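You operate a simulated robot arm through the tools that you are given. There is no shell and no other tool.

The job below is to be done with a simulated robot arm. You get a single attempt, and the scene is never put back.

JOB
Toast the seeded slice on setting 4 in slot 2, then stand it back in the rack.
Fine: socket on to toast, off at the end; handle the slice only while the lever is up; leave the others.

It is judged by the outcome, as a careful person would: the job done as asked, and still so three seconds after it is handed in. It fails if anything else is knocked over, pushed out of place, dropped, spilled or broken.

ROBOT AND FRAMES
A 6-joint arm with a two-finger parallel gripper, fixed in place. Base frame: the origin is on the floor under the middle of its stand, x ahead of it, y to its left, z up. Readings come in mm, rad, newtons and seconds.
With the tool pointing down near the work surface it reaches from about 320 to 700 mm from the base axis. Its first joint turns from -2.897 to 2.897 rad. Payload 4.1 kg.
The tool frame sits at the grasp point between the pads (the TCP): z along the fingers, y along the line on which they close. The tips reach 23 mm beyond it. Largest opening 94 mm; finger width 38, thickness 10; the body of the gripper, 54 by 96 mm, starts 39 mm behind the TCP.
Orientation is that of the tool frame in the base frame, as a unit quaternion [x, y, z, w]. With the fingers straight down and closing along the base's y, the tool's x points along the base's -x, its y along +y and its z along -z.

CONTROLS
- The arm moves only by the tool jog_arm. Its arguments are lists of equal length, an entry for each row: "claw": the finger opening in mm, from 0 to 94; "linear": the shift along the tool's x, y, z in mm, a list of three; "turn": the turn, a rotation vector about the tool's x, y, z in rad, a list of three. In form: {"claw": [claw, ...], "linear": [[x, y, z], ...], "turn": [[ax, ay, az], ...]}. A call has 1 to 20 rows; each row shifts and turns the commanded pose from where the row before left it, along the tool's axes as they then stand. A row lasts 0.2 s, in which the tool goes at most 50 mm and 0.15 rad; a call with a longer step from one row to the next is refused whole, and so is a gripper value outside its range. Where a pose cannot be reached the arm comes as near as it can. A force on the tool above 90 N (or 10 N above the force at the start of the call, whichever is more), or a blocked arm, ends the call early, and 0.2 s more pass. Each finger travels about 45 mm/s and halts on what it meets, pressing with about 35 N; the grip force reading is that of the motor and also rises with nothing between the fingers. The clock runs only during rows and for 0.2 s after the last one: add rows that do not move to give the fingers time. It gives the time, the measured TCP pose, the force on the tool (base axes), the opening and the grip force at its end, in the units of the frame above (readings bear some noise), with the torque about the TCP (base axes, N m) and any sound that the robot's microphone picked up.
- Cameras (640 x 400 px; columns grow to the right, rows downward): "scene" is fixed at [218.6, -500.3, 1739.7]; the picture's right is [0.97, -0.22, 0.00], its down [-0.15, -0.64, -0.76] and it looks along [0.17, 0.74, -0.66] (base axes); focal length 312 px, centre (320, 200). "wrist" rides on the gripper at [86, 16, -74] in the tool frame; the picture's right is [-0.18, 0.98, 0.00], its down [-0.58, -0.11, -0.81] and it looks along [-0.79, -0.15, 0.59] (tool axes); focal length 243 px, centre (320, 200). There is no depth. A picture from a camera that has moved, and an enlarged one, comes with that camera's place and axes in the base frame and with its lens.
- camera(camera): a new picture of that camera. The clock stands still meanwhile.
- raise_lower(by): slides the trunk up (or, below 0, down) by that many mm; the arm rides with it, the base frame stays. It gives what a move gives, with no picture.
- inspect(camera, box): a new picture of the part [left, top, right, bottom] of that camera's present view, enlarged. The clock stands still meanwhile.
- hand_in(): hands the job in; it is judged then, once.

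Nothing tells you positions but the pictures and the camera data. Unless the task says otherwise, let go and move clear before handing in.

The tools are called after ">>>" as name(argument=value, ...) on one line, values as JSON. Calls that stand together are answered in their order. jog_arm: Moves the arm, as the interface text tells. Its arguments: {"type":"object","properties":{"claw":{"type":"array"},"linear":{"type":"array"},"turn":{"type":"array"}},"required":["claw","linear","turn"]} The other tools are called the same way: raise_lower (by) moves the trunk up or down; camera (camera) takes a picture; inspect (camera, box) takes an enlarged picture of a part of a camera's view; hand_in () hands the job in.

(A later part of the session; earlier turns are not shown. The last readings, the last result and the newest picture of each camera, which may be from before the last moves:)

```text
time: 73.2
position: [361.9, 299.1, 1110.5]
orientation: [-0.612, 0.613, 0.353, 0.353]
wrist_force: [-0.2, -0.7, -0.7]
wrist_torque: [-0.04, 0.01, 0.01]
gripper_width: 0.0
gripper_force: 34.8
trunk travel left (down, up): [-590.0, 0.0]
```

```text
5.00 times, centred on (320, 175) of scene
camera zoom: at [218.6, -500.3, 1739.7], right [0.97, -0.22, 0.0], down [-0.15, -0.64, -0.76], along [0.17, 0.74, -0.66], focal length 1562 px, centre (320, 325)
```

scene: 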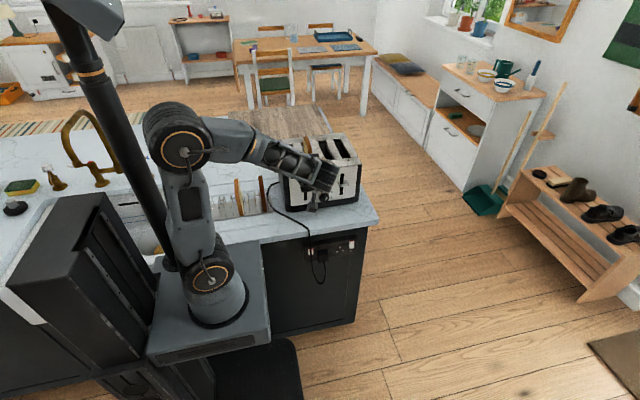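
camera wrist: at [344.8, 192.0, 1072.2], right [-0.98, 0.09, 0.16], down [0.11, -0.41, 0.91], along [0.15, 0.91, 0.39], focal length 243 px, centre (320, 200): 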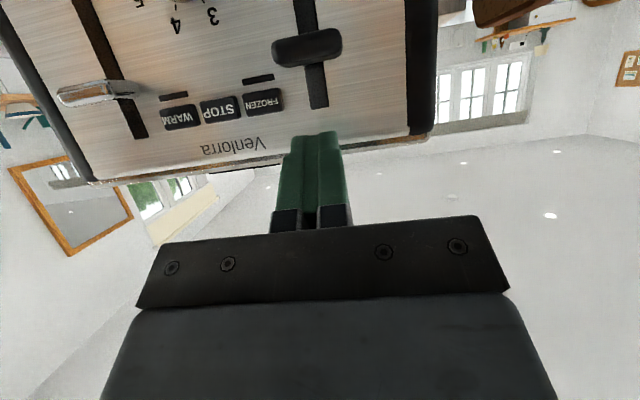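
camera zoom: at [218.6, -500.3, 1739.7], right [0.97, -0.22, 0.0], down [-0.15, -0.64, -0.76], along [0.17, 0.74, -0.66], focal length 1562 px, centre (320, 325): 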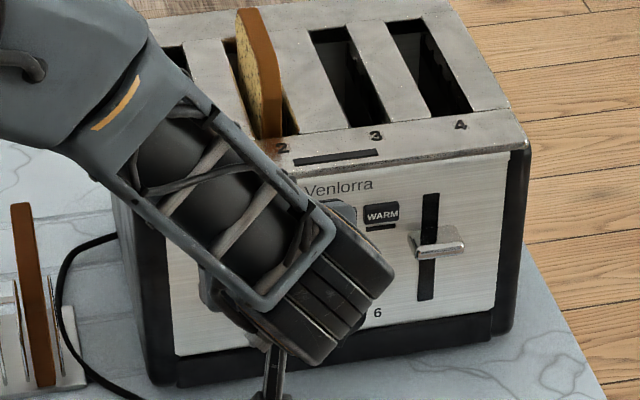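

The knob is centred near (361, ~343, 1050), its top at z about 1058. I'll move the closed fingertips above its outer part, clear of the panel.

>>> jog_arm(claw=[0, 0, 0, 0], linear=[[1.9, 0.3, 16.4], [1.9, 0.3, 16.4], [0, 0, 0], [0, 0, 0]], turn=[[0, 0, 0], [0, 0, 0], [0, 0, 0], [0, 0, 0]])

>>> camera(camera="wrist")

>>> inspect(camera="wrist", box=[220, 0, 420, 160])

```text
time: 74.2
position: [360.3, 326.2, 1089.7]
orientation: [-0.612, 0.613, 0.354, 0.353]
wrist_force: [-0.3, 0.1, 0.4]
wrist_torque: [0.01, -0.05, -0.02]
gripper_width: 0.0
gripper_force: 34.8
trunk travel left (down, up): [-590.0, 0.0]
```

```text
taken
camera wrist: at [344.2, 218.6, 1053.2], right [-0.98, 0.09, 0.16], down [0.11, -0.41, 0.91], along [0.15, 0.91, 0.39], focal length 243 px, centre (320, 200)
```

wrist: 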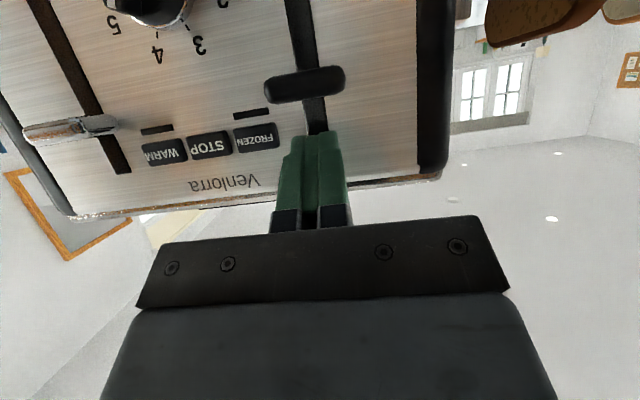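

```text
2.50 times, centred on (320, 80) of wrist
camera zoom: at [344.2, 218.6, 1053.2], right [-0.98, 0.09, 0.16], down [0.11, -0.41, 0.91], along [0.15, 0.91, 0.39], focal length 606 px, centre (320, 500)
```

zoom: 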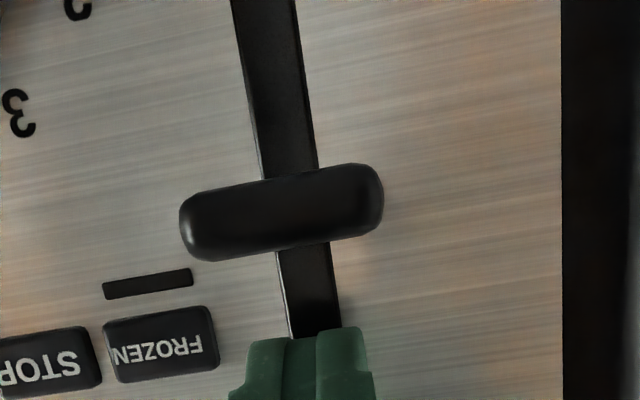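

>>> jog_arm(claw=[0, 0, 0, 0, 0, 0, 0], linear=[[4.33, 0, 2.5], [4.33, 0, 2.5], [4.33, 0, 2.5], [4.33, 0, 2.5], [4.33, 0, 2.5], [4.33, 0, 2.5], [0, 0, 0]], turn=[[0, 0, 0], [0, 0, 0], [0, 0, 0], [0, 0, 0], [0, 0, 0], [0, 0, 0], [0, 0, 0]])

>>> camera(camera="wrist")

```text
time: 75.8
position: [360.4, 324.9, 1061.0]
orientation: [-0.611, 0.613, 0.354, 0.354]
wrist_force: [0.6, -0.6, 0.6]
wrist_torque: [0.04, 0.02, 0.0]
gripper_width: 0.3
gripper_force: 34.9
trunk travel left (down, up): [-590.0, 0.0]
```

```text
taken
camera wrist: at [344.0, 218.9, 1023.2], right [-0.98, 0.09, 0.16], down [0.11, -0.41, 0.91], along [0.15, 0.91, 0.39], focal length 243 px, centre (320, 200)
```

wrist: 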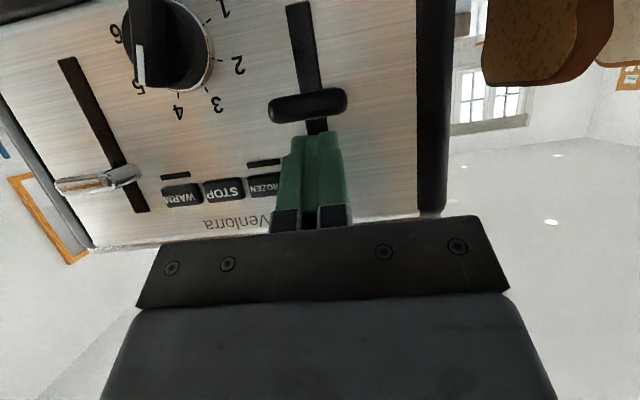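

The knob is following with almost no force. Continuing down in small steps, looking for the latch.

>>> jog_arm(claw=[0, 0, 0, 0, 0, 0], linear=[[4.33, 0, 2.5], [4.33, 0, 2.5], [4.33, 0, 2.5], [4.33, 0, 2.5], [0, 0, 0], [0, 0, 0]], turn=[[0, 0, 0], [0, 0, 0], [0, 0, 0], [0, 0, 0], [0, 0, 0], [0, 0, 0]])

>>> camera(camera="wrist")

```text
time: 77.2
position: [359.2, 325.3, 1041.0]
orientation: [-0.612, 0.613, 0.354, 0.353]
wrist_force: [1.1, 1.8, 2.6]
wrist_torque: [0.07, -0.04, -0.03]
gripper_width: 0.2
gripper_force: 35.3
trunk travel left (down, up): [-590.0, 0.0]
```

```text
taken
camera wrist: at [343.7, 219.1, 1003.4], right [-0.98, 0.09, 0.16], down [0.11, -0.41, 0.91], along [0.15, 0.91, 0.39], focal length 243 px, centre (320, 200)
```

wrist: 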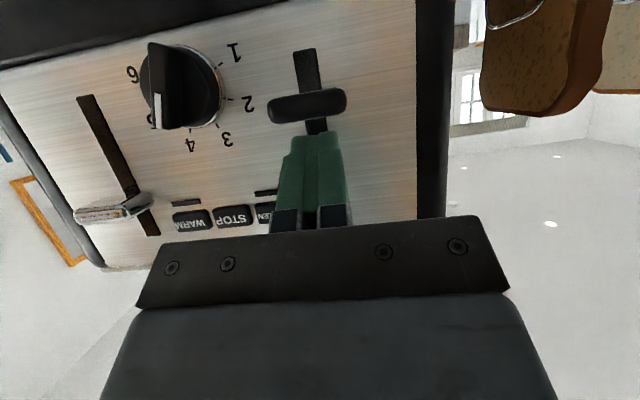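

>>> jog_arm(claw=[0, 0, 0, 0, 0, 0], linear=[[2.6, 0, 1.5], [2.6, 0, 1.5], [2.6, 0, 1.5], [2.6, 0, 1.5], [0, 0, 0], [0, 0, 0]], turn=[[0, 0, 0], [0, 0, 0], [0, 0, 0], [0, 0, 0], [0, 0, 0], [0, 0, 0]])

>>> camera(camera="wrist")

```text
time: 78.6
position: [360.1, 325.1, 1034.6]
orientation: [0.611, -0.61, -0.356, -0.358]
wrist_force: [-0.5, -1.1, 54.7]
wrist_torque: [0.55, 0.02, -0.31]
gripper_width: 0.0
gripper_force: 35.1
trunk travel left (down, up): [-590.0, 0.0]
```

```text
taken
camera wrist: at [343.7, 218.8, 995.5], right [-0.98, 0.09, 0.16], down [0.1, -0.42, 0.9], along [0.15, 0.9, 0.4], focal length 243 px, centre (320, 200)
```

wrist: 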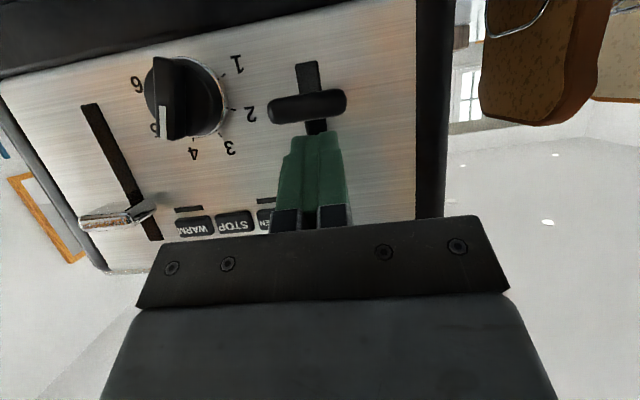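

The lever is at its bottom stop, at 55 N. I'll lift off and see whether it stays latched.

>>> jog_arm(claw=[0, 0, 0, 0, 0], linear=[[-4.33, 0, -2.5], [-8.66, 0, -5], [-8.66, 0, -5], [-8.66, 0, -5], [0, 0, 0]], turn=[[0, 0, 0], [0, 0, 0], [0, 0, 0], [0, 0, 0], [0, 0, 0]])

>>> camera(camera="wrist")

>>> inspect(camera="scene", box=[270, 135, 370, 215])

```text
time: 79.8
position: [360.6, 325.3, 1064.2]
orientation: [-0.612, 0.613, 0.354, 0.352]
wrist_force: [0.5, -0.1, 0.0]
wrist_torque: [0.03, 0.01, 0.0]
gripper_width: 0.0
gripper_force: 34.8
trunk travel left (down, up): [-590.0, 0.0]
```

```text
taken
camera wrist: at [344.2, 218.9, 1026.6], right [-0.98, 0.09, 0.16], down [0.11, -0.41, 0.91], along [0.15, 0.91, 0.39], focal length 243 px, centre (320, 200)
```

wrist: 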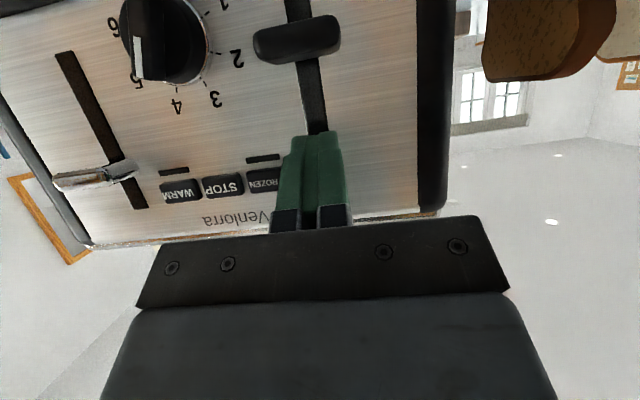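

```text
5.00 times, centred on (320, 175) of scene
camera zoom: at [218.6, -500.3, 1739.7], right [0.97, -0.22, 0.0], down [-0.15, -0.64, -0.76], along [0.17, 0.74, -0.66], focal length 1562 px, centre (320, 325)
```

zoom: 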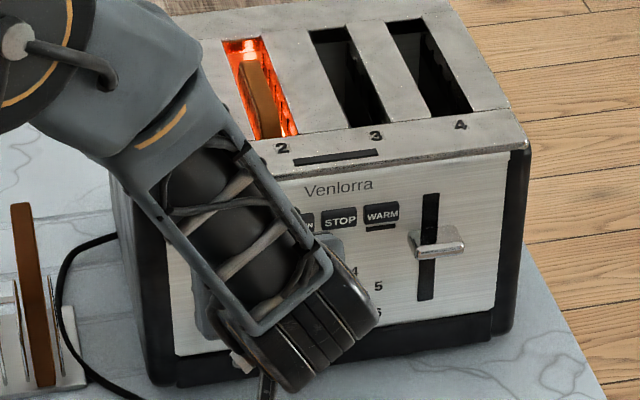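

The lever latched and the elements glow in slot 2, so the socket is on and toasting began near t = 78 s. I'll get the gripper clear of the lever's path, tip it back to 20° and wait.

>>> jog_arm(claw=[0, 0, 0, 0, 0, 20, 40, 40, 40, 40, 40], linear=[[15, 0, -26], [15, 0, -26], [-28.9, 0, -16.7], [-28.9, 0, -16.7], [-28.9, 0, -16.7], [0, 0, 0], [0, 0, 0], [0, 0, 0], [0, 0, 0], [0, 0, 0], [0, 0, 0]], turn=[[0, 0, 0], [0, 0, 0], [0, 0, 0], [0, 0, 0], [0, 0, 0], [0, 0.1396, 0], [0, 0.1396, 0], [0, 0.1396, 0], [0, 0.1396, 0], [0, 0.1396, 0], [0, 0, 0]])

>>> camera(camera="wrist")

>>> camera(camera="scene")

```text
time: 82.2
position: [359.6, 266.1, 1163.8]
orientation: [0.697, -0.696, -0.122, -0.121]
wrist_force: [0.2, 0.1, -0.6]
wrist_torque: [0.03, 0.03, -0.02]
gripper_width: 40.0
gripper_force: 0.0
trunk travel left (down, up): [-590.0, 0.0]
```

```text
taken
camera wrist: at [344.1, 160.3, 1205.0], right [-0.98, 0.17, 0.06], down [0.11, 0.27, 0.96], along [0.15, 0.95, -0.29], focal length 243 px, centre (320, 200)
```

wrist: 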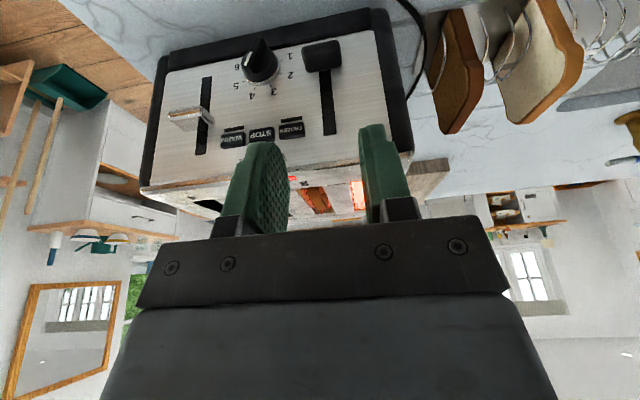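

```text
taken
```

scene: 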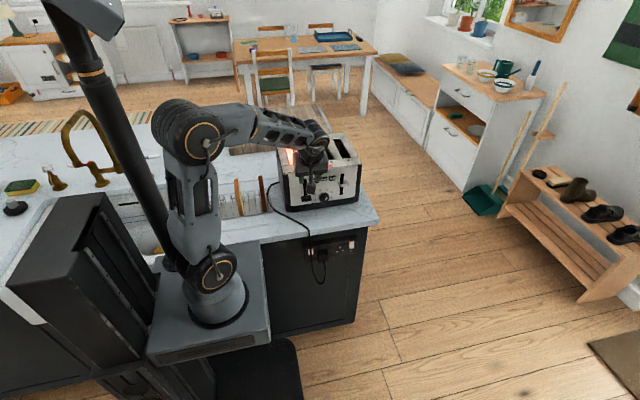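

>>> inspect(camera="wrist", box=[240, 110, 400, 220])

>>> inspect(camera="scene", box=[270, 130, 370, 215])

```text
3.64 times, centred on (320, 165) of wrist
camera zoom: at [344.1, 160.3, 1205.0], right [-0.98, 0.17, 0.06], down [0.11, 0.27, 0.96], along [0.15, 0.95, -0.29], focal length 882 px, centre (320, 327)
```

zoom: 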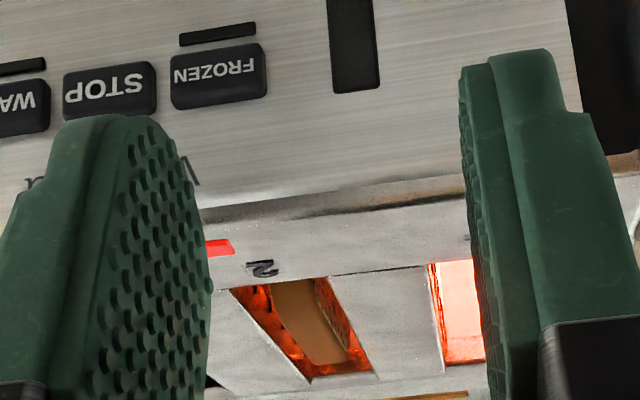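

```text
4.71 times, centred on (320, 172) of scene
camera zoom: at [218.6, -500.3, 1739.7], right [0.97, -0.22, 0.0], down [-0.15, -0.64, -0.76], along [0.17, 0.74, -0.66], focal length 1470 px, centre (320, 329)
```

zoom: 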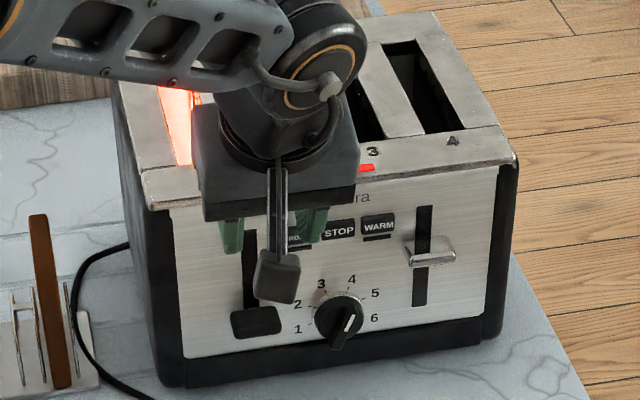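

A red progress bar is lit on the toaster's top. I'll step aside so the fixed camera can watch it while the bread toasts.

>>> jog_arm(claw=[40, 40, 40, 40, 40, 40, 40, 40, 40, 40, 40, 40], linear=[[-15.4, 27.5, -17.3], [-15.4, 27.5, -17.3], [-15.4, 27.5, -17.3], [-15.4, 27.5, -17.3], [0, 0, 0], [0, 0, 0], [0, 0, 0], [0, 0, 0], [0, 0, 0], [0, 0, 0], [0, 0, 0], [0, 0, 0]], turn=[[0, 0, 0], [0, 0, 0], [0, 0, 0], [0, 0, 0], [0, 0, 0], [0, 0, 0], [0, 0, 0], [0, 0, 0], [0, 0, 0], [0, 0, 0], [0, 0, 0], [0, 0, 0]])

>>> camera(camera="scene")

>>> inspect(camera="scene", box=[270, 130, 370, 215])

```text
time: 84.8
position: [249.4, 300.4, 1249.7]
orientation: [-0.695, 0.697, 0.123, 0.122]
wrist_force: [-0.5, 0.1, 0.5]
wrist_torque: [0.02, -0.02, -0.02]
gripper_width: 39.9
gripper_force: 0.2
trunk travel left (down, up): [-590.0, 0.0]
```

```text
taken
```

scene: 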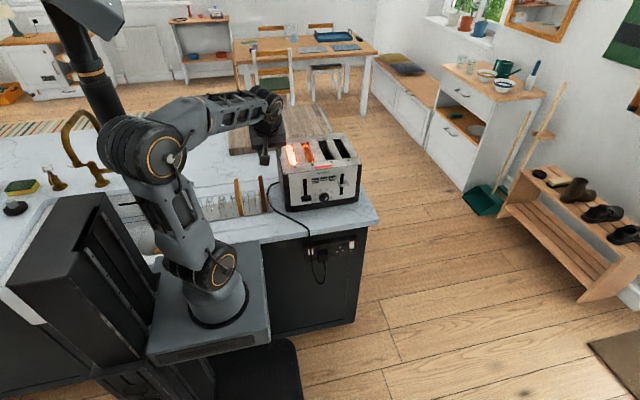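

```text
4.71 times, centred on (320, 172) of scene
camera zoom: at [218.6, -500.3, 1739.7], right [0.97, -0.22, 0.0], down [-0.15, -0.64, -0.76], along [0.17, 0.74, -0.66], focal length 1470 px, centre (320, 329)
```

zoom: 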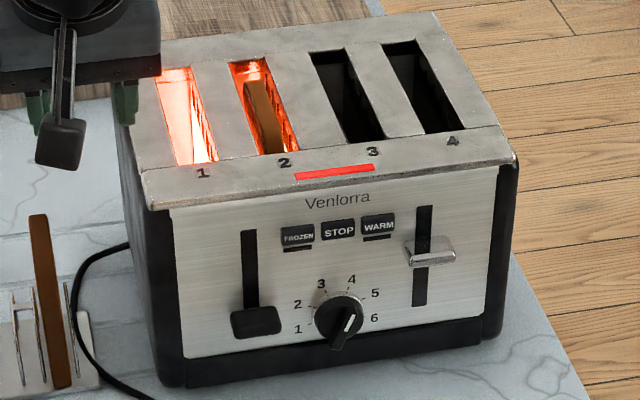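

Slots 1 and 2 are heating with the lever latched. I'll wait with the arm still.

>>> jog_arm(claw=[40, 40, 40, 40, 40, 40, 40, 40, 40, 40, 40, 40, 40, 40, 40, 40, 40, 40, 40, 40], linear=[[0, 0, 0], [0, 0, 0], [0, 0, 0], [0, 0, 0], [0, 0, 0], [0, 0, 0], [0, 0, 0], [0, 0, 0], [0, 0, 0], [0, 0, 0], [0, 0, 0], [0, 0, 0], [0, 0, 0], [0, 0, 0], [0, 0, 0], [0, 0, 0], [0, 0, 0], [0, 0, 0], [0, 0, 0], [0, 0, 0]], turn=[[0, 0, 0], [0, 0, 0], [0, 0, 0], [0, 0, 0], [0, 0, 0], [0, 0, 0], [0, 0, 0], [0, 0, 0], [0, 0, 0], [0, 0, 0], [0, 0, 0], [0, 0, 0], [0, 0, 0], [0, 0, 0], [0, 0, 0], [0, 0, 0], [0, 0, 0], [0, 0, 0], [0, 0, 0], [0, 0, 0]])

>>> jog_arm(claw=[40, 40, 40, 40, 40, 40, 40, 40, 40, 40, 40, 40, 40, 40, 40, 40, 40, 40, 40, 40], linear=[[0, 0, 0], [0, 0, 0], [0, 0, 0], [0, 0, 0], [0, 0, 0], [0, 0, 0], [0, 0, 0], [0, 0, 0], [0, 0, 0], [0, 0, 0], [0, 0, 0], [0, 0, 0], [0, 0, 0], [0, 0, 0], [0, 0, 0], [0, 0, 0], [0, 0, 0], [0, 0, 0], [0, 0, 0], [0, 0, 0]], turn=[[0, 0, 0], [0, 0, 0], [0, 0, 0], [0, 0, 0], [0, 0, 0], [0, 0, 0], [0, 0, 0], [0, 0, 0], [0, 0, 0], [0, 0, 0], [0, 0, 0], [0, 0, 0], [0, 0, 0], [0, 0, 0], [0, 0, 0], [0, 0, 0], [0, 0, 0], [0, 0, 0], [0, 0, 0], [0, 0, 0]])

>>> jog_arm(claw=[40, 40, 40, 40, 40, 40, 40, 40, 40, 40, 40, 40, 40, 40, 40, 40, 40, 40, 40, 40], linear=[[0, 0, 0], [0, 0, 0], [0, 0, 0], [0, 0, 0], [0, 0, 0], [0, 0, 0], [0, 0, 0], [0, 0, 0], [0, 0, 0], [0, 0, 0], [0, 0, 0], [0, 0, 0], [0, 0, 0], [0, 0, 0], [0, 0, 0], [0, 0, 0], [0, 0, 0], [0, 0, 0], [0, 0, 0], [0, 0, 0]], turn=[[0, 0, 0], [0, 0, 0], [0, 0, 0], [0, 0, 0], [0, 0, 0], [0, 0, 0], [0, 0, 0], [0, 0, 0], [0, 0, 0], [0, 0, 0], [0, 0, 0], [0, 0, 0], [0, 0, 0], [0, 0, 0], [0, 0, 0], [0, 0, 0], [0, 0, 0], [0, 0, 0], [0, 0, 0], [0, 0, 0]])

>>> jog_arm(claw=[40, 40, 40, 40, 40, 40, 40, 40, 40, 40, 40, 40, 40, 40, 40, 40, 40, 40, 40, 40], linear=[[0, 0, 0], [0, 0, 0], [0, 0, 0], [0, 0, 0], [0, 0, 0], [0, 0, 0], [0, 0, 0], [0, 0, 0], [0, 0, 0], [0, 0, 0], [0, 0, 0], [0, 0, 0], [0, 0, 0], [0, 0, 0], [0, 0, 0], [0, 0, 0], [0, 0, 0], [0, 0, 0], [0, 0, 0], [0, 0, 0]], turn=[[0, 0, 0], [0, 0, 0], [0, 0, 0], [0, 0, 0], [0, 0, 0], [0, 0, 0], [0, 0, 0], [0, 0, 0], [0, 0, 0], [0, 0, 0], [0, 0, 0], [0, 0, 0], [0, 0, 0], [0, 0, 0], [0, 0, 0], [0, 0, 0], [0, 0, 0], [0, 0, 0], [0, 0, 0], [0, 0, 0]])

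>>> inspect(camera="scene", box=[270, 130, 370, 215])

```text
time: 89.0
position: [249.0, 301.4, 1250.8]
orientation: [-0.696, 0.697, 0.123, 0.122]
wrist_force: [0.3, 0.1, -0.5]
wrist_torque: [-0.01, -0.01, 0.01]
gripper_width: 40.0
gripper_force: 0.1
trunk travel left (down, up): [-590.0, 0.0]
```

```text
time: 93.2
position: [249.9, 301.0, 1249.9]
orientation: [-0.696, 0.697, 0.124, 0.122]
wrist_force: [0.5, 0.9, -0.8]
wrist_torque: [0.02, 0.02, 0.03]
gripper_width: 40.0
gripper_force: 0.2
trunk travel left (down, up): [-590.0, 0.0]
```

```text
time: 97.4
position: [250.0, 301.0, 1250.8]
orientation: [-0.696, 0.697, 0.123, 0.122]
wrist_force: [0.2, -0.3, 1.1]
wrist_torque: [0.01, -0.01, 0.01]
gripper_width: 40.1
gripper_force: 0.1
trunk travel left (down, up): [-590.0, 0.0]
```

```text
time: 101.6
position: [250.9, 299.7, 1250.4]
orientation: [0.697, -0.696, -0.123, -0.122]
wrist_force: [-0.2, 0.1, -0.6]
wrist_torque: [0.01, -0.04, 0.01]
gripper_width: 39.9
gripper_force: 0.0
trunk travel left (down, up): [-590.0, 0.0]
```

```text
4.71 times, centred on (320, 172) of scene
camera zoom: at [218.6, -500.3, 1739.7], right [0.97, -0.22, 0.0], down [-0.15, -0.64, -0.76], along [0.17, 0.74, -0.66], focal length 1470 px, centre (320, 329)
```

zoom: 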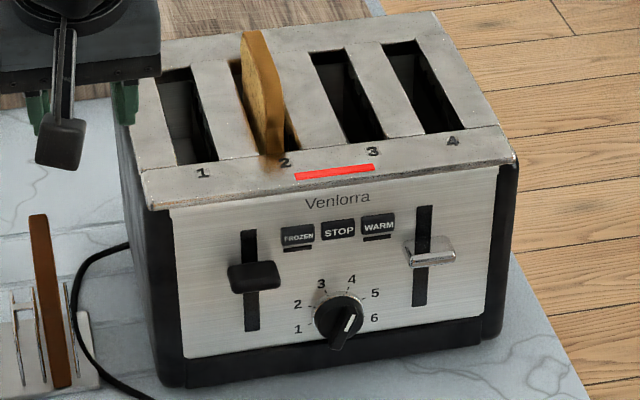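

The lever has popped up by itself and the slice is toasted; the red bar just shows power on. I'll move back above slot 2 with the gripper open.

>>> jog_arm(claw=[44, 44, 44, 44, 44, 44, 44], linear=[[-27.5, -24.5, 10.9], [-27.5, -24.5, 10.9], [-27.5, -24.5, 10.9], [-27.5, -24.5, 10.9], [-27.5, -24.5, 10.9], [-27.5, -24.5, 10.9], [0, 0, 0]], turn=[[0, 0, 0], [0, 0, 0], [0, 0, 0], [0, 0, 0], [0, 0, 0], [0, 0, 0], [0, 0, 0]])

>>> camera(camera="wrist")

>>> inspect(camera="wrist", box=[200, 0, 440, 150])

>>> inspect(camera="scene", box=[280, 115, 360, 175])

```text
time: 103.2
position: [397.6, 476.6, 1244.2]
orientation: [-0.696, 0.697, 0.123, 0.122]
wrist_force: [-0.1, -0.4, -0.6]
wrist_torque: [-0.01, 0.03, 0.0]
gripper_width: 44.1
gripper_force: 0.0
trunk travel left (down, up): [-590.0, 0.0]
```

```text
taken
camera wrist: at [381.8, 371.2, 1285.7], right [-0.98, 0.17, 0.06], down [0.11, 0.27, 0.96], along [0.15, 0.95, -0.29], focal length 243 px, centre (320, 200)
```

wrist: 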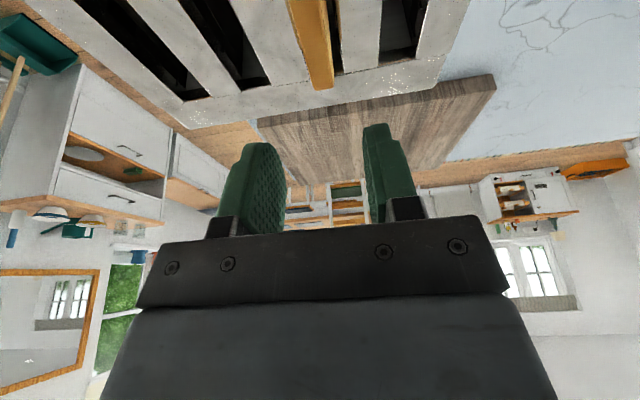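

```text
2.67 times, centred on (320, 75) of wrist
camera zoom: at [381.8, 371.2, 1285.7], right [-0.98, 0.17, 0.06], down [0.11, 0.27, 0.96], along [0.15, 0.95, -0.29], focal length 647 px, centre (320, 533)
```

zoom: 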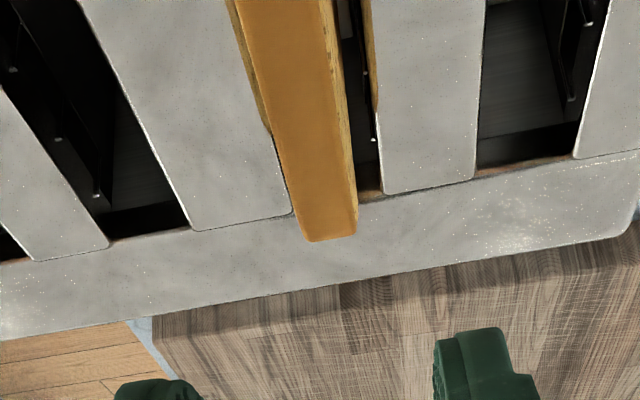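

```text
6.67 times, centred on (320, 145) of scene
camera zoom: at [218.6, -500.3, 1739.7], right [0.97, -0.22, 0.0], down [-0.15, -0.64, -0.76], along [0.17, 0.74, -0.66], focal length 2082 px, centre (320, 567)
```

zoom: 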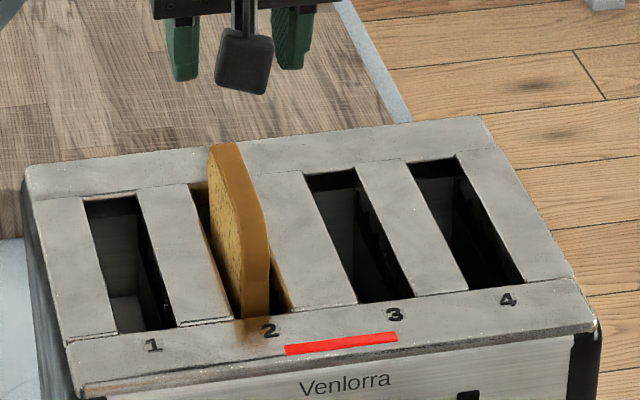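

The toasted slice is centred under the gripper at x about 396.5. Lowering 90 mm to straddle its top.

>>> jog_arm(claw=[44, 44, 44, 44, 44, 44, 44, 44, 44, 44], linear=[[3.42, 0, 9.4], [3.42, 0, 9.4], [3.42, 0, 9.4], [3.42, 0, 9.4], [3.42, 0, 9.4], [3.42, 0, 9.4], [3.42, 0, 9.4], [3.42, 0, 9.4], [3.42, 0, 9.4], [0, 0, 0]], turn=[[0, 0, 0], [0, 0, 0], [0, 0, 0], [0, 0, 0], [0, 0, 0], [0, 0, 0], [0, 0, 0], [0, 0, 0], [0, 0, 0], [0, 0, 0]])

>>> inspect(camera="wrist", box=[200, 40, 440, 220])

>>> inspect(camera="scene", box=[270, 115, 370, 205])

```text
time: 105.4
position: [397.7, 477.4, 1154.9]
orientation: [-0.696, 0.697, 0.123, 0.122]
wrist_force: [0.3, -0.2, 0.0]
wrist_torque: [-0.03, 0.02, 0.01]
gripper_width: 43.9
gripper_force: 0.0
trunk travel left (down, up): [-590.0, 0.0]
```

```text
2.22 times, centred on (320, 130) of wrist
camera zoom: at [381.6, 371.9, 1195.7], right [-0.98, 0.17, 0.07], down [0.11, 0.27, 0.96], along [0.15, 0.95, -0.29], focal length 539 px, centre (320, 356)
```

zoom: 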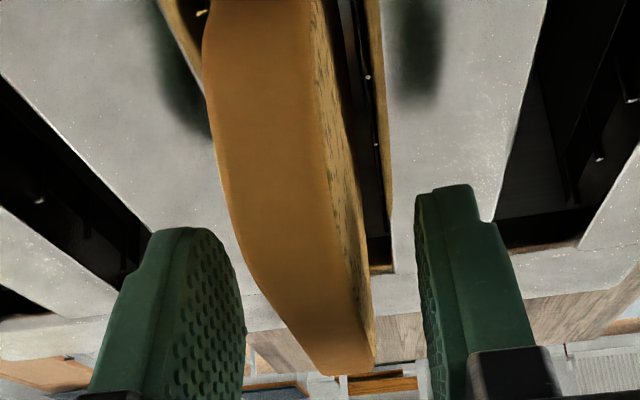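

```text
4.44 times, centred on (320, 160) of scene
camera zoom: at [218.6, -500.3, 1739.7], right [0.97, -0.22, 0.0], down [-0.15, -0.64, -0.76], along [0.17, 0.74, -0.66], focal length 1388 px, centre (320, 378)
```

zoom: 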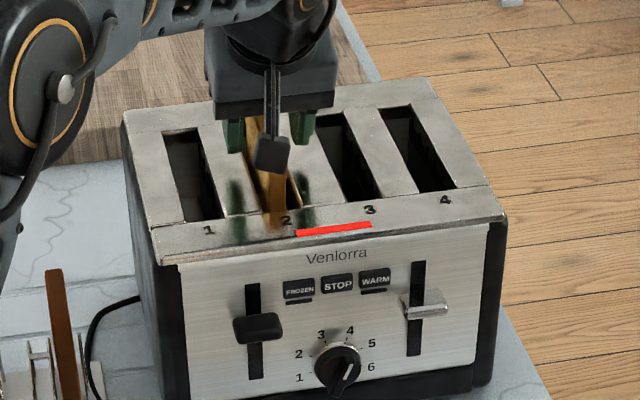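

The lever is up and the pads straddle the slice evenly. Closing on it, then lifting straight out.

>>> jog_arm(claw=[32, 22, 10, 10, 10, 10], linear=[[0, 0, 0], [0, 0, 0], [0, 0, 0], [0, 0, 0], [0, 0, 0], [0, 0, 0]], turn=[[0, 0, 0], [0, 0, 0], [0, 0, 0], [0, 0, 0], [0, 0, 0], [0, 0, 0]])

>>> jog_arm(claw=[10, 10, 10, 10, 10, 10, 10, 10, 10, 10], linear=[[-3.42, 0, -9.4], [-3.42, 0, -9.4], [-3.42, 0, -9.4], [-3.42, 0, -9.4], [-3.42, 0, -9.4], [-3.42, 0, -9.4], [-3.42, 0, -9.4], [-3.42, 0, -9.4], [-3.42, 0, -9.4], [0, 0, 0]], turn=[[0, 0, 0], [0, 0, 0], [0, 0, 0], [0, 0, 0], [0, 0, 0], [0, 0, 0], [0, 0, 0], [0, 0, 0], [0, 0, 0], [0, 0, 0]])

>>> inspect(camera="scene", box=[260, 95, 370, 205])

>>> camera(camera="wrist")

```text
time: 106.8
position: [398.8, 478.0, 1155.3]
orientation: [-0.696, 0.697, 0.123, 0.123]
wrist_force: [0.2, 0.2, -0.8]
wrist_torque: [-0.01, 0.01, -0.01]
gripper_width: 14.8
gripper_force: 35.4
trunk travel left (down, up): [-590.0, 0.0]
```

```text
time: 109.0
position: [397.0, 477.7, 1244.5]
orientation: [-0.695, 0.698, 0.123, 0.122]
wrist_force: [0.3, 0.4, -0.9]
wrist_torque: [0.0, 0.01, -0.02]
gripper_width: 15.1
gripper_force: 34.8
trunk travel left (down, up): [-590.0, 0.0]
```

```text
3.64 times, centred on (315, 150) of scene
camera zoom: at [218.6, -500.3, 1739.7], right [0.97, -0.22, 0.0], down [-0.15, -0.64, -0.76], along [0.17, 0.74, -0.66], focal length 1136 px, centre (338, 382)
```

zoom: 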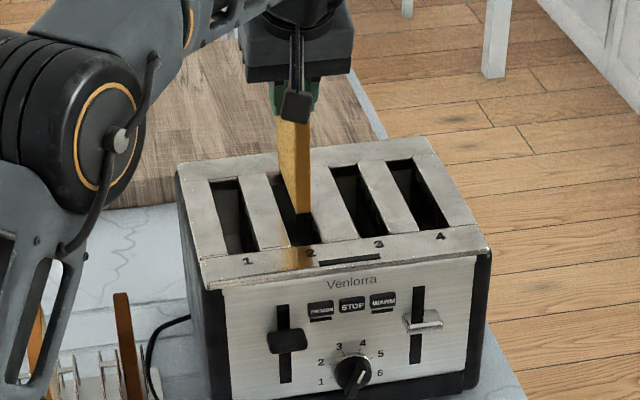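

```text
taken
camera wrist: at [381.7, 372.0, 1285.2], right [-0.98, 0.17, 0.06], down [0.11, 0.27, 0.96], along [0.15, 0.95, -0.29], focal length 243 px, centre (320, 200)
```

wrist: 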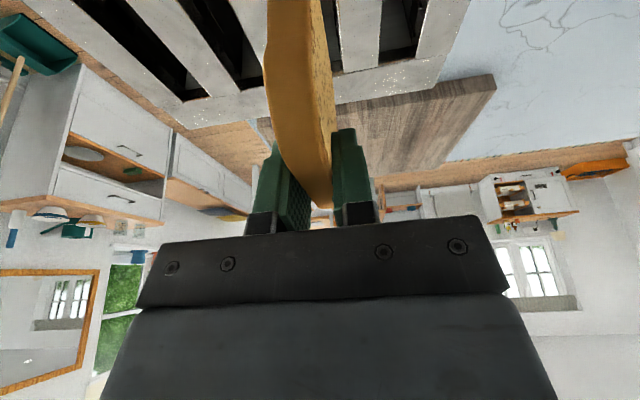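

The toast is out, held square as before. I'll retrace the path to above its old place in the rack.

>>> jog_arm(claw=[10, 10, 10, 10, 10, 10, 10, 10, 10, 10, 10, 10, 10, 10], linear=[[3.38, 29, -1.24], [3.38, 29, -1.24], [3.38, 29, -1.24], [3.38, 29, -1.24], [3.38, 29, -1.24], [4.01, 31.11, 0.71], [4.01, 31.11, 0.71], [4.01, 31.11, 0.71], [4.01, 31.11, 0.71], [4.01, 31.11, 0.71], [4.01, 31.11, 0.71], [4.01, 31.11, 0.71], [0, 0, 0], [0, 0, 0]], turn=[[0, 0, 0], [0, 0, 0], [0, 0, 0], [0, 0, 0], [0, 0, 0], [0, 0, 0], [0, 0, 0], [0, 0, 0], [0, 0, 0], [0, 0, 0], [0, 0, 0], [0, 0, 0], [0, 0, 0], [0, 0, 0]])

>>> camera(camera="wrist")

>>> camera(camera="scene")

```text
time: 112.0
position: [35.8, 435.8, 1230.9]
orientation: [-0.696, 0.697, 0.124, 0.122]
wrist_force: [0.5, 0.3, -0.3]
wrist_torque: [-0.01, 0.01, 0.01]
gripper_width: 15.4
gripper_force: 35.0
trunk travel left (down, up): [-590.0, 0.0]
```

```text
taken
camera wrist: at [19.3, 329.7, 1272.1], right [-0.98, 0.17, 0.06], down [0.11, 0.27, 0.96], along [0.15, 0.95, -0.29], focal length 243 px, centre (320, 200)
```

wrist: 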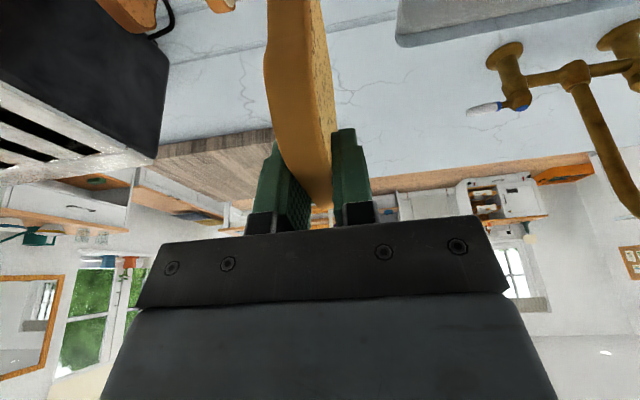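

```text
taken
```

scene: 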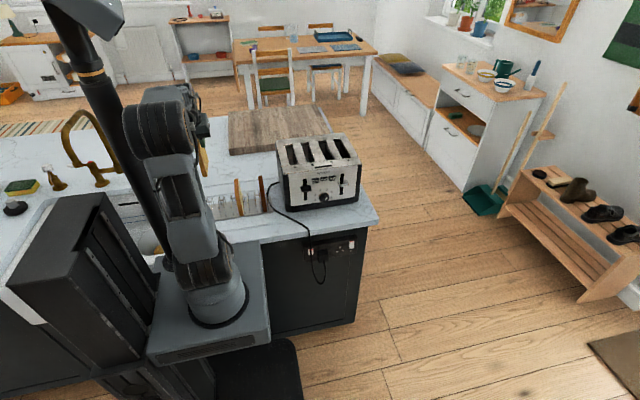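

I'm back over the rack within half a millimetre of the original grip position. I'll lower until the slice's bottom is just above the wires.

>>> raise_lower(by=-140)

>>> camera(camera="wrist")

>>> inspect(camera="wrist", box=[220, 0, 420, 150])

>>> inspect(camera="scene", box=[180, 150, 300, 225])

```text
time: 113.7
position: [36.3, 435.6, 1092.2]
orientation: [-0.696, 0.696, 0.123, 0.122]
wrist_force: [-0.1, 0.8, 0.3]
wrist_torque: [0.01, -0.02, 0.01]
gripper_width: 15.0
gripper_force: 35.1
trunk travel left (down, up): [-450.0, 140.0]
```

```text
taken
camera wrist: at [19.4, 329.7, 1132.2], right [-0.98, 0.17, 0.06], down [0.11, 0.27, 0.96], along [0.15, 0.95, -0.29], focal length 243 px, centre (320, 200)
```

wrist: 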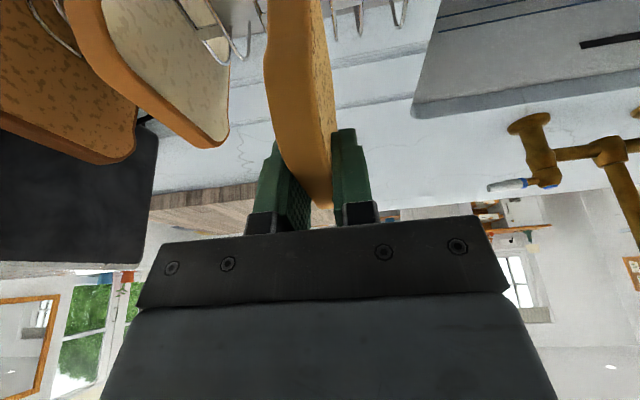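

```text
2.67 times, centred on (320, 75) of wrist
camera zoom: at [19.4, 329.7, 1132.2], right [-0.98, 0.17, 0.06], down [0.11, 0.27, 0.96], along [0.15, 0.95, -0.29], focal length 647 px, centre (320, 533)
```

zoom: 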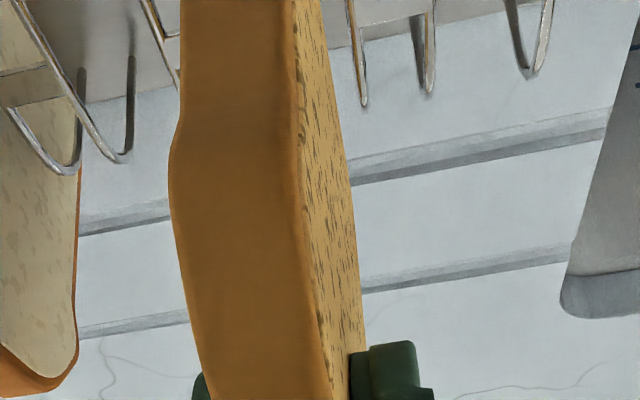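

```text
5.33 times, centred on (240, 188) of scene
camera zoom: at [218.6, -500.3, 1739.7], right [0.97, -0.22, 0.0], down [-0.15, -0.64, -0.76], along [0.17, 0.74, -0.66], focal length 1666 px, centre (747, 267)
```

zoom: 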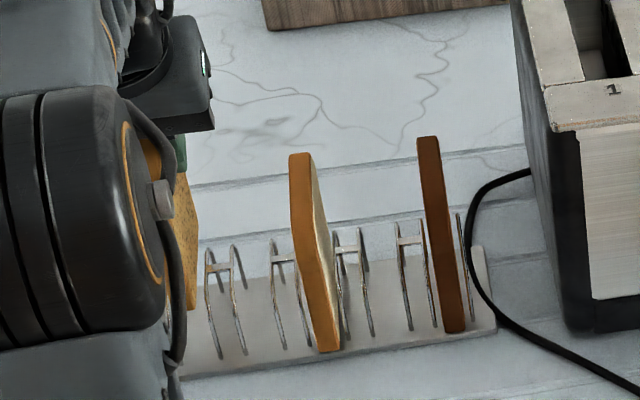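

The slice sits midway between the two wires at x about 21 and 48. Lowering 56 mm to nearly seat it.

>>> raise_lower(by=-50)

>>> raise_lower(by=-7)

>>> camera(camera="wrist")

>>> inspect(camera="scene", box=[180, 150, 300, 225])

```text
time: 114.6
position: [35.8, 435.4, 1041.5]
orientation: [-0.696, 0.697, 0.123, 0.122]
wrist_force: [-0.4, -0.1, 0.0]
wrist_torque: [0.03, 0.01, 0.02]
gripper_width: 15.2
gripper_force: 35.1
trunk travel left (down, up): [-400.0, 190.0]
```

```text
time: 115.2
position: [35.6, 435.6, 1036.4]
orientation: [-0.695, 0.697, 0.125, 0.124]
wrist_force: [-0.1, -1.0, 14.2]
wrist_torque: [-0.8, -0.04, -0.01]
gripper_width: 15.0
gripper_force: 34.5
trunk travel left (down, up): [-393.0, 197.0]
```

```text
taken
camera wrist: at [19.4, 329.3, 1076.7], right [-0.98, 0.17, 0.07], down [0.11, 0.27, 0.96], along [0.15, 0.95, -0.28], focal length 243 px, centre (320, 200)
```

wrist: 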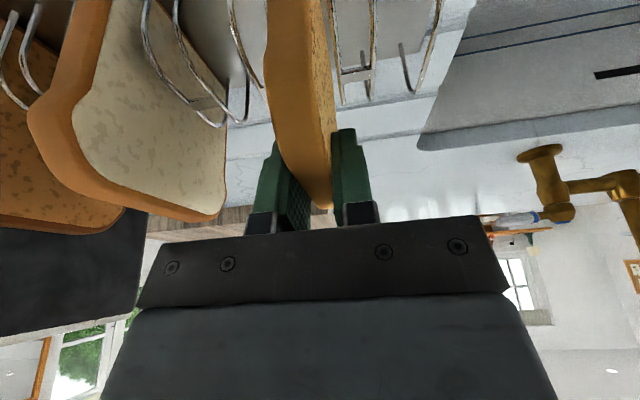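

```text
5.33 times, centred on (240, 188) of scene
camera zoom: at [218.6, -500.3, 1739.7], right [0.97, -0.22, 0.0], down [-0.15, -0.64, -0.76], along [0.17, 0.74, -0.66], focal length 1666 px, centre (747, 267)
```

zoom: 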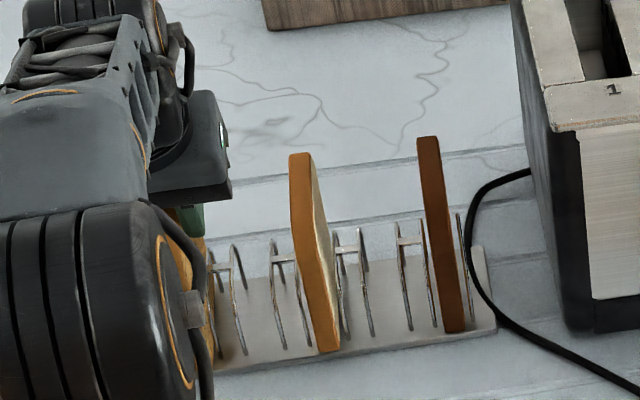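

The slice has touched down, at 14 N. I'll ease up 1 mm and open just wide enough to clear it.

>>> raise_lower(by=1.3)

>>> jog_arm(claw=[18, 22, 28, 34, 38, 38, 38], linear=[[0, 0, 0], [0, 0, 0], [0, 0, 0], [0, 0, 0], [0, 0, 0], [0, 0, 0], [0, 0, 0]], turn=[[0, 0, 0], [0, 0, 0], [0, 0, 0], [0, 0, 0], [0, 0, 0], [0, 0, 0], [0, 0, 0]])

>>> camera(camera="wrist")

>>> inspect(camera="wrist", box=[220, 0, 420, 240])

```text
time: 115.7
position: [35.7, 436.4, 1035.0]
orientation: [-0.695, 0.697, 0.124, 0.123]
wrist_force: [-0.3, 1.9, 13.1]
wrist_torque: [-0.19, -0.03, -0.01]
gripper_width: 15.1
gripper_force: 34.6
trunk travel left (down, up): [-394.0, 196.0]
```

```text
time: 117.3
position: [35.5, 435.7, 1035.4]
orientation: [-0.696, 0.697, 0.123, 0.122]
wrist_force: [-0.5, 0.5, -0.3]
wrist_torque: [0.03, -0.02, 0.0]
gripper_width: 37.9
gripper_force: 0.0
trunk travel left (down, up): [-394.0, 196.0]
```

```text
taken
camera wrist: at [19.4, 329.7, 1076.5], right [-0.98, 0.17, 0.06], down [0.11, 0.27, 0.96], along [0.15, 0.95, -0.29], focal length 243 px, centre (320, 200)
```

wrist: 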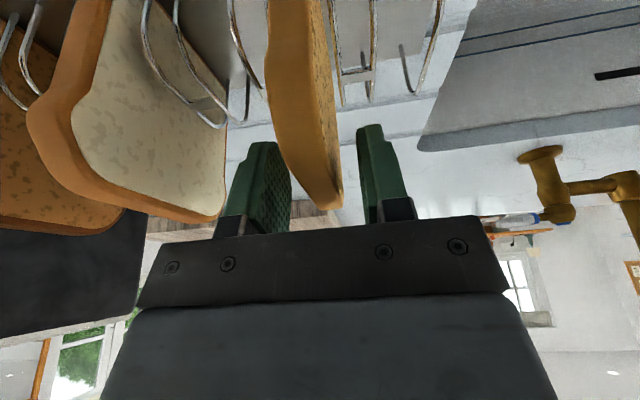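

```text
1.67 times, centred on (320, 120) of wrist
camera zoom: at [19.4, 329.7, 1076.5], right [-0.98, 0.17, 0.06], down [0.11, 0.27, 0.96], along [0.15, 0.95, -0.29], focal length 404 px, centre (320, 333)
```

zoom: 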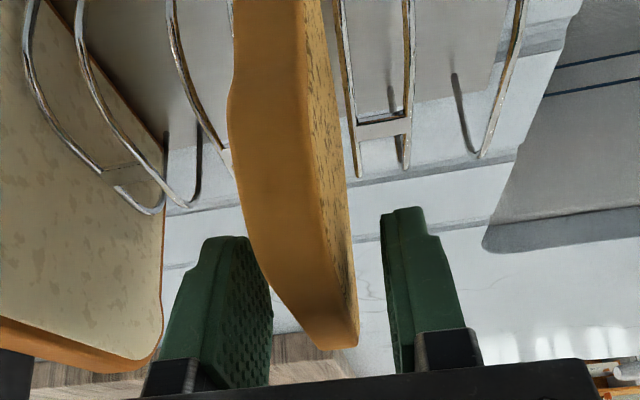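

The slice stands between its wires as at the start. Lifting straight off with the trunk.

>>> raise_lower(by=100)

>>> raise_lower(by=96)

>>> jog_arm(claw=[38, 38, 38, 38, 38, 38, 38, 38], linear=[[4.66, -30.8, 0.97], [4.66, -30.8, 0.97], [4.66, -30.8, 0.97], [4.66, -30.8, 0.97], [4.66, -30.8, 0.97], [4.66, -30.8, 0.97], [4.66, -30.8, 0.97], [0, 0, 0]], turn=[[0, 0, 0], [0, 0, 0], [0, 0, 0], [0, 0, 0], [0, 0, 0], [0, 0, 0], [0, 0, 0], [0, 0, 0]])

>>> camera(camera="scene")

>>> inspect(camera="scene", box=[180, 160, 300, 235])

```text
time: 118.6
position: [35.3, 436.4, 1135.3]
orientation: [-0.696, 0.697, 0.122, 0.121]
wrist_force: [1.0, -1.0, 0.2]
wrist_torque: [-0.03, 0.01, 0.01]
gripper_width: 38.0
gripper_force: 0.0
trunk travel left (down, up): [-494.0, 96.0]
```

```text
time: 119.9
position: [35.8, 434.7, 1231.2]
orientation: [-0.696, 0.697, 0.122, 0.122]
wrist_force: [0.1, -0.6, 0.2]
wrist_torque: [0.02, -0.02, 0.0]
gripper_width: 38.3
gripper_force: 0.0
trunk travel left (down, up): [-590.0, 0.0]
```

```text
time: 121.7
position: [251.4, 406.4, 1213.7]
orientation: [-0.696, 0.697, 0.123, 0.122]
wrist_force: [0.1, 0.4, 0.6]
wrist_torque: [-0.02, 0.02, -0.03]
gripper_width: 37.8
gripper_force: 0.1
trunk travel left (down, up): [-590.0, 0.0]
```

```text
taken
```

scene: 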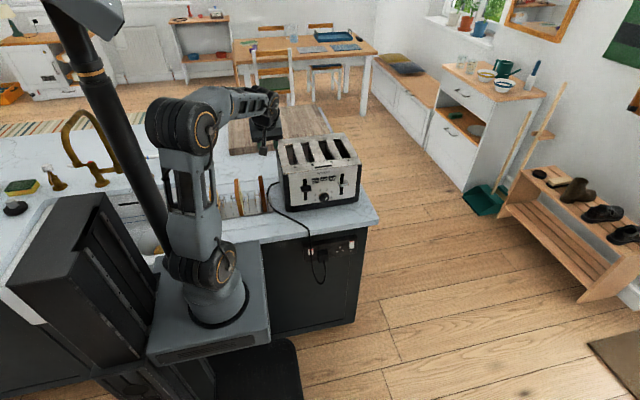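

```text
5.33 times, centred on (240, 198) of scene
camera zoom: at [218.6, -500.3, 1739.7], right [0.97, -0.22, 0.0], down [-0.15, -0.64, -0.76], along [0.17, 0.74, -0.66], focal length 1666 px, centre (747, 213)
```

zoom: 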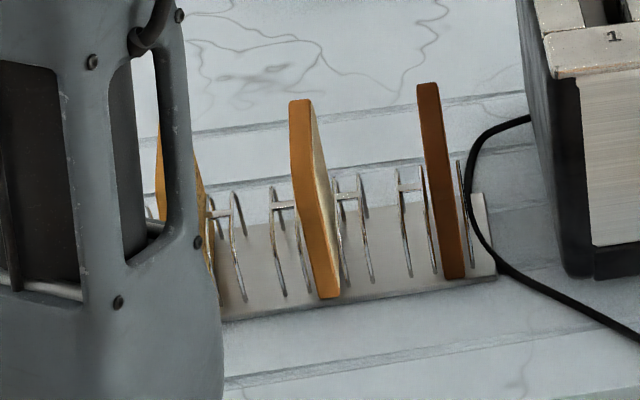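

The toast is standing in the rack and the others are untouched. Now to switch the socket off: I'll move in front of the toaster, tip the gripper to 60° and open to 60 mm to straddle the cable again.

>>> jog_arm(claw=[38, 40, 44, 48, 52, 56, 60, 60, 60, 60, 60, 60], linear=[[34.2, -13.5, -6.4], [34.2, -13.5, -6.4], [34.2, -13.5, -6.4], [34.2, -13.5, -6.4], [34.2, -13.5, -6.4], [34.2, -13.5, -6.4], [0, 0, 0], [0, 0, 0], [0, 0, 0], [0, 0, 0], [0, 0, 0], [0, 0, 0]], turn=[[0, 0, 0], [0, 0, 0], [0, 0, 0], [0, 0, 0], [0, 0, 0], [0, 0, 0], [0, -0.1396, 0], [0, -0.1396, 0], [0, -0.1396, 0], [0, -0.1396, 0], [0, -0.1396, 0], [0, 0, 0]])

>>> camera(camera="scene")

>>> inspect(camera="scene", box=[180, 150, 340, 250])

```text
time: 124.3
position: [331.0, 200.7, 1179.0]
orientation: [-0.612, 0.613, 0.354, 0.354]
wrist_force: [-0.6, -0.7, 0.6]
wrist_torque: [-0.01, 0.01, 0.0]
gripper_width: 60.0
gripper_force: 0.2
trunk travel left (down, up): [-590.0, 0.0]
```

```text
taken
```

scene: 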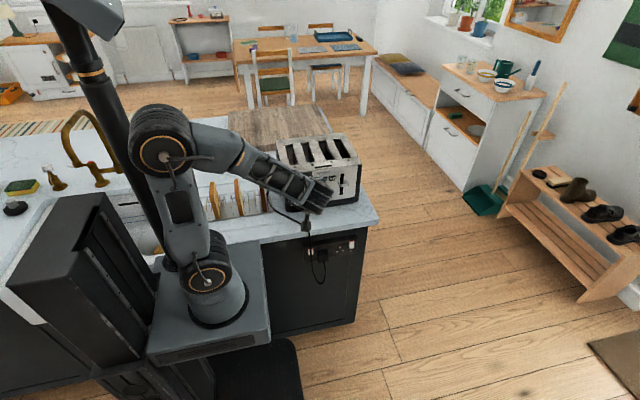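

```text
4.00 times, centred on (260, 200) of scene
camera zoom: at [218.6, -500.3, 1739.7], right [0.97, -0.22, 0.0], down [-0.15, -0.64, -0.76], along [0.17, 0.74, -0.66], focal length 1249 px, centre (560, 200)
```

zoom: 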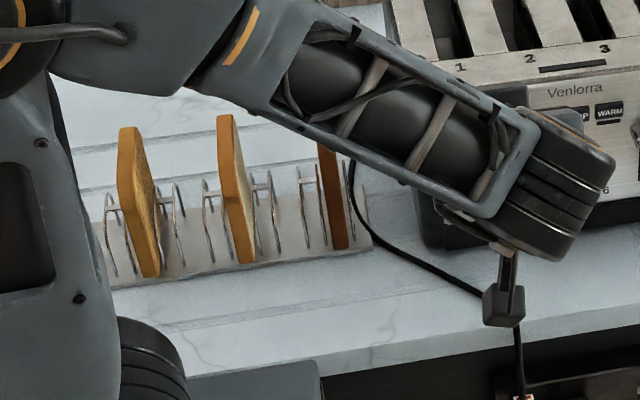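

All three slices stand properly in the rack. Now lowering the trunk 215 mm with the gripper in front of the counter edge.

>>> raise_lower(by=-100)

>>> raise_lower(by=-115)

>>> camera(camera="scene")

>>> camera(camera="wrist")

```text
time: 125.6
position: [331.7, 201.1, 1080.1]
orientation: [-0.612, 0.613, 0.355, 0.353]
wrist_force: [0.2, -1.0, 0.1]
wrist_torque: [0.01, 0.01, 0.04]
gripper_width: 59.9
gripper_force: 0.2
trunk travel left (down, up): [-490.0, 100.0]
```

```text
time: 127.1
position: [332.8, 201.1, 963.8]
orientation: [-0.612, 0.613, 0.354, 0.353]
wrist_force: [0.2, 0.6, 0.7]
wrist_torque: [-0.02, 0.02, 0.0]
gripper_width: 60.1
gripper_force: 0.1
trunk travel left (down, up): [-375.0, 215.0]
```

```text
taken
```

scene: 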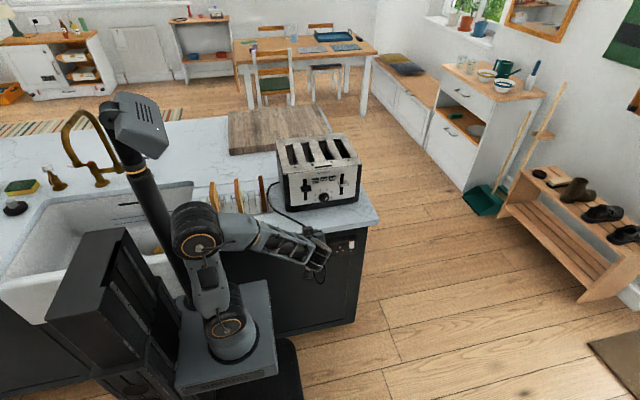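

```text
taken
camera wrist: at [315.6, 93.4, 926.7], right [-0.98, 0.09, 0.16], down [0.11, -0.41, 0.91], along [0.15, 0.91, 0.39], focal length 243 px, centre (320, 200)
```

wrist: 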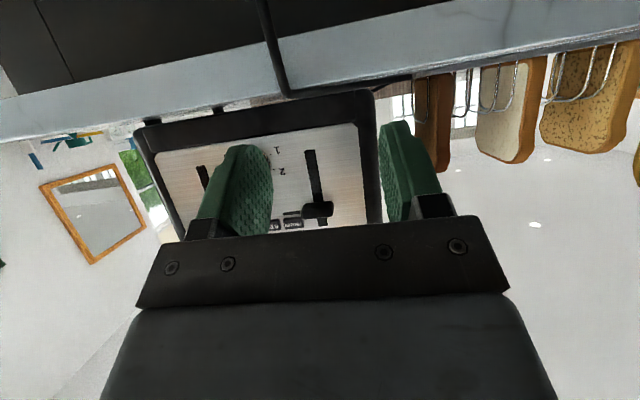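

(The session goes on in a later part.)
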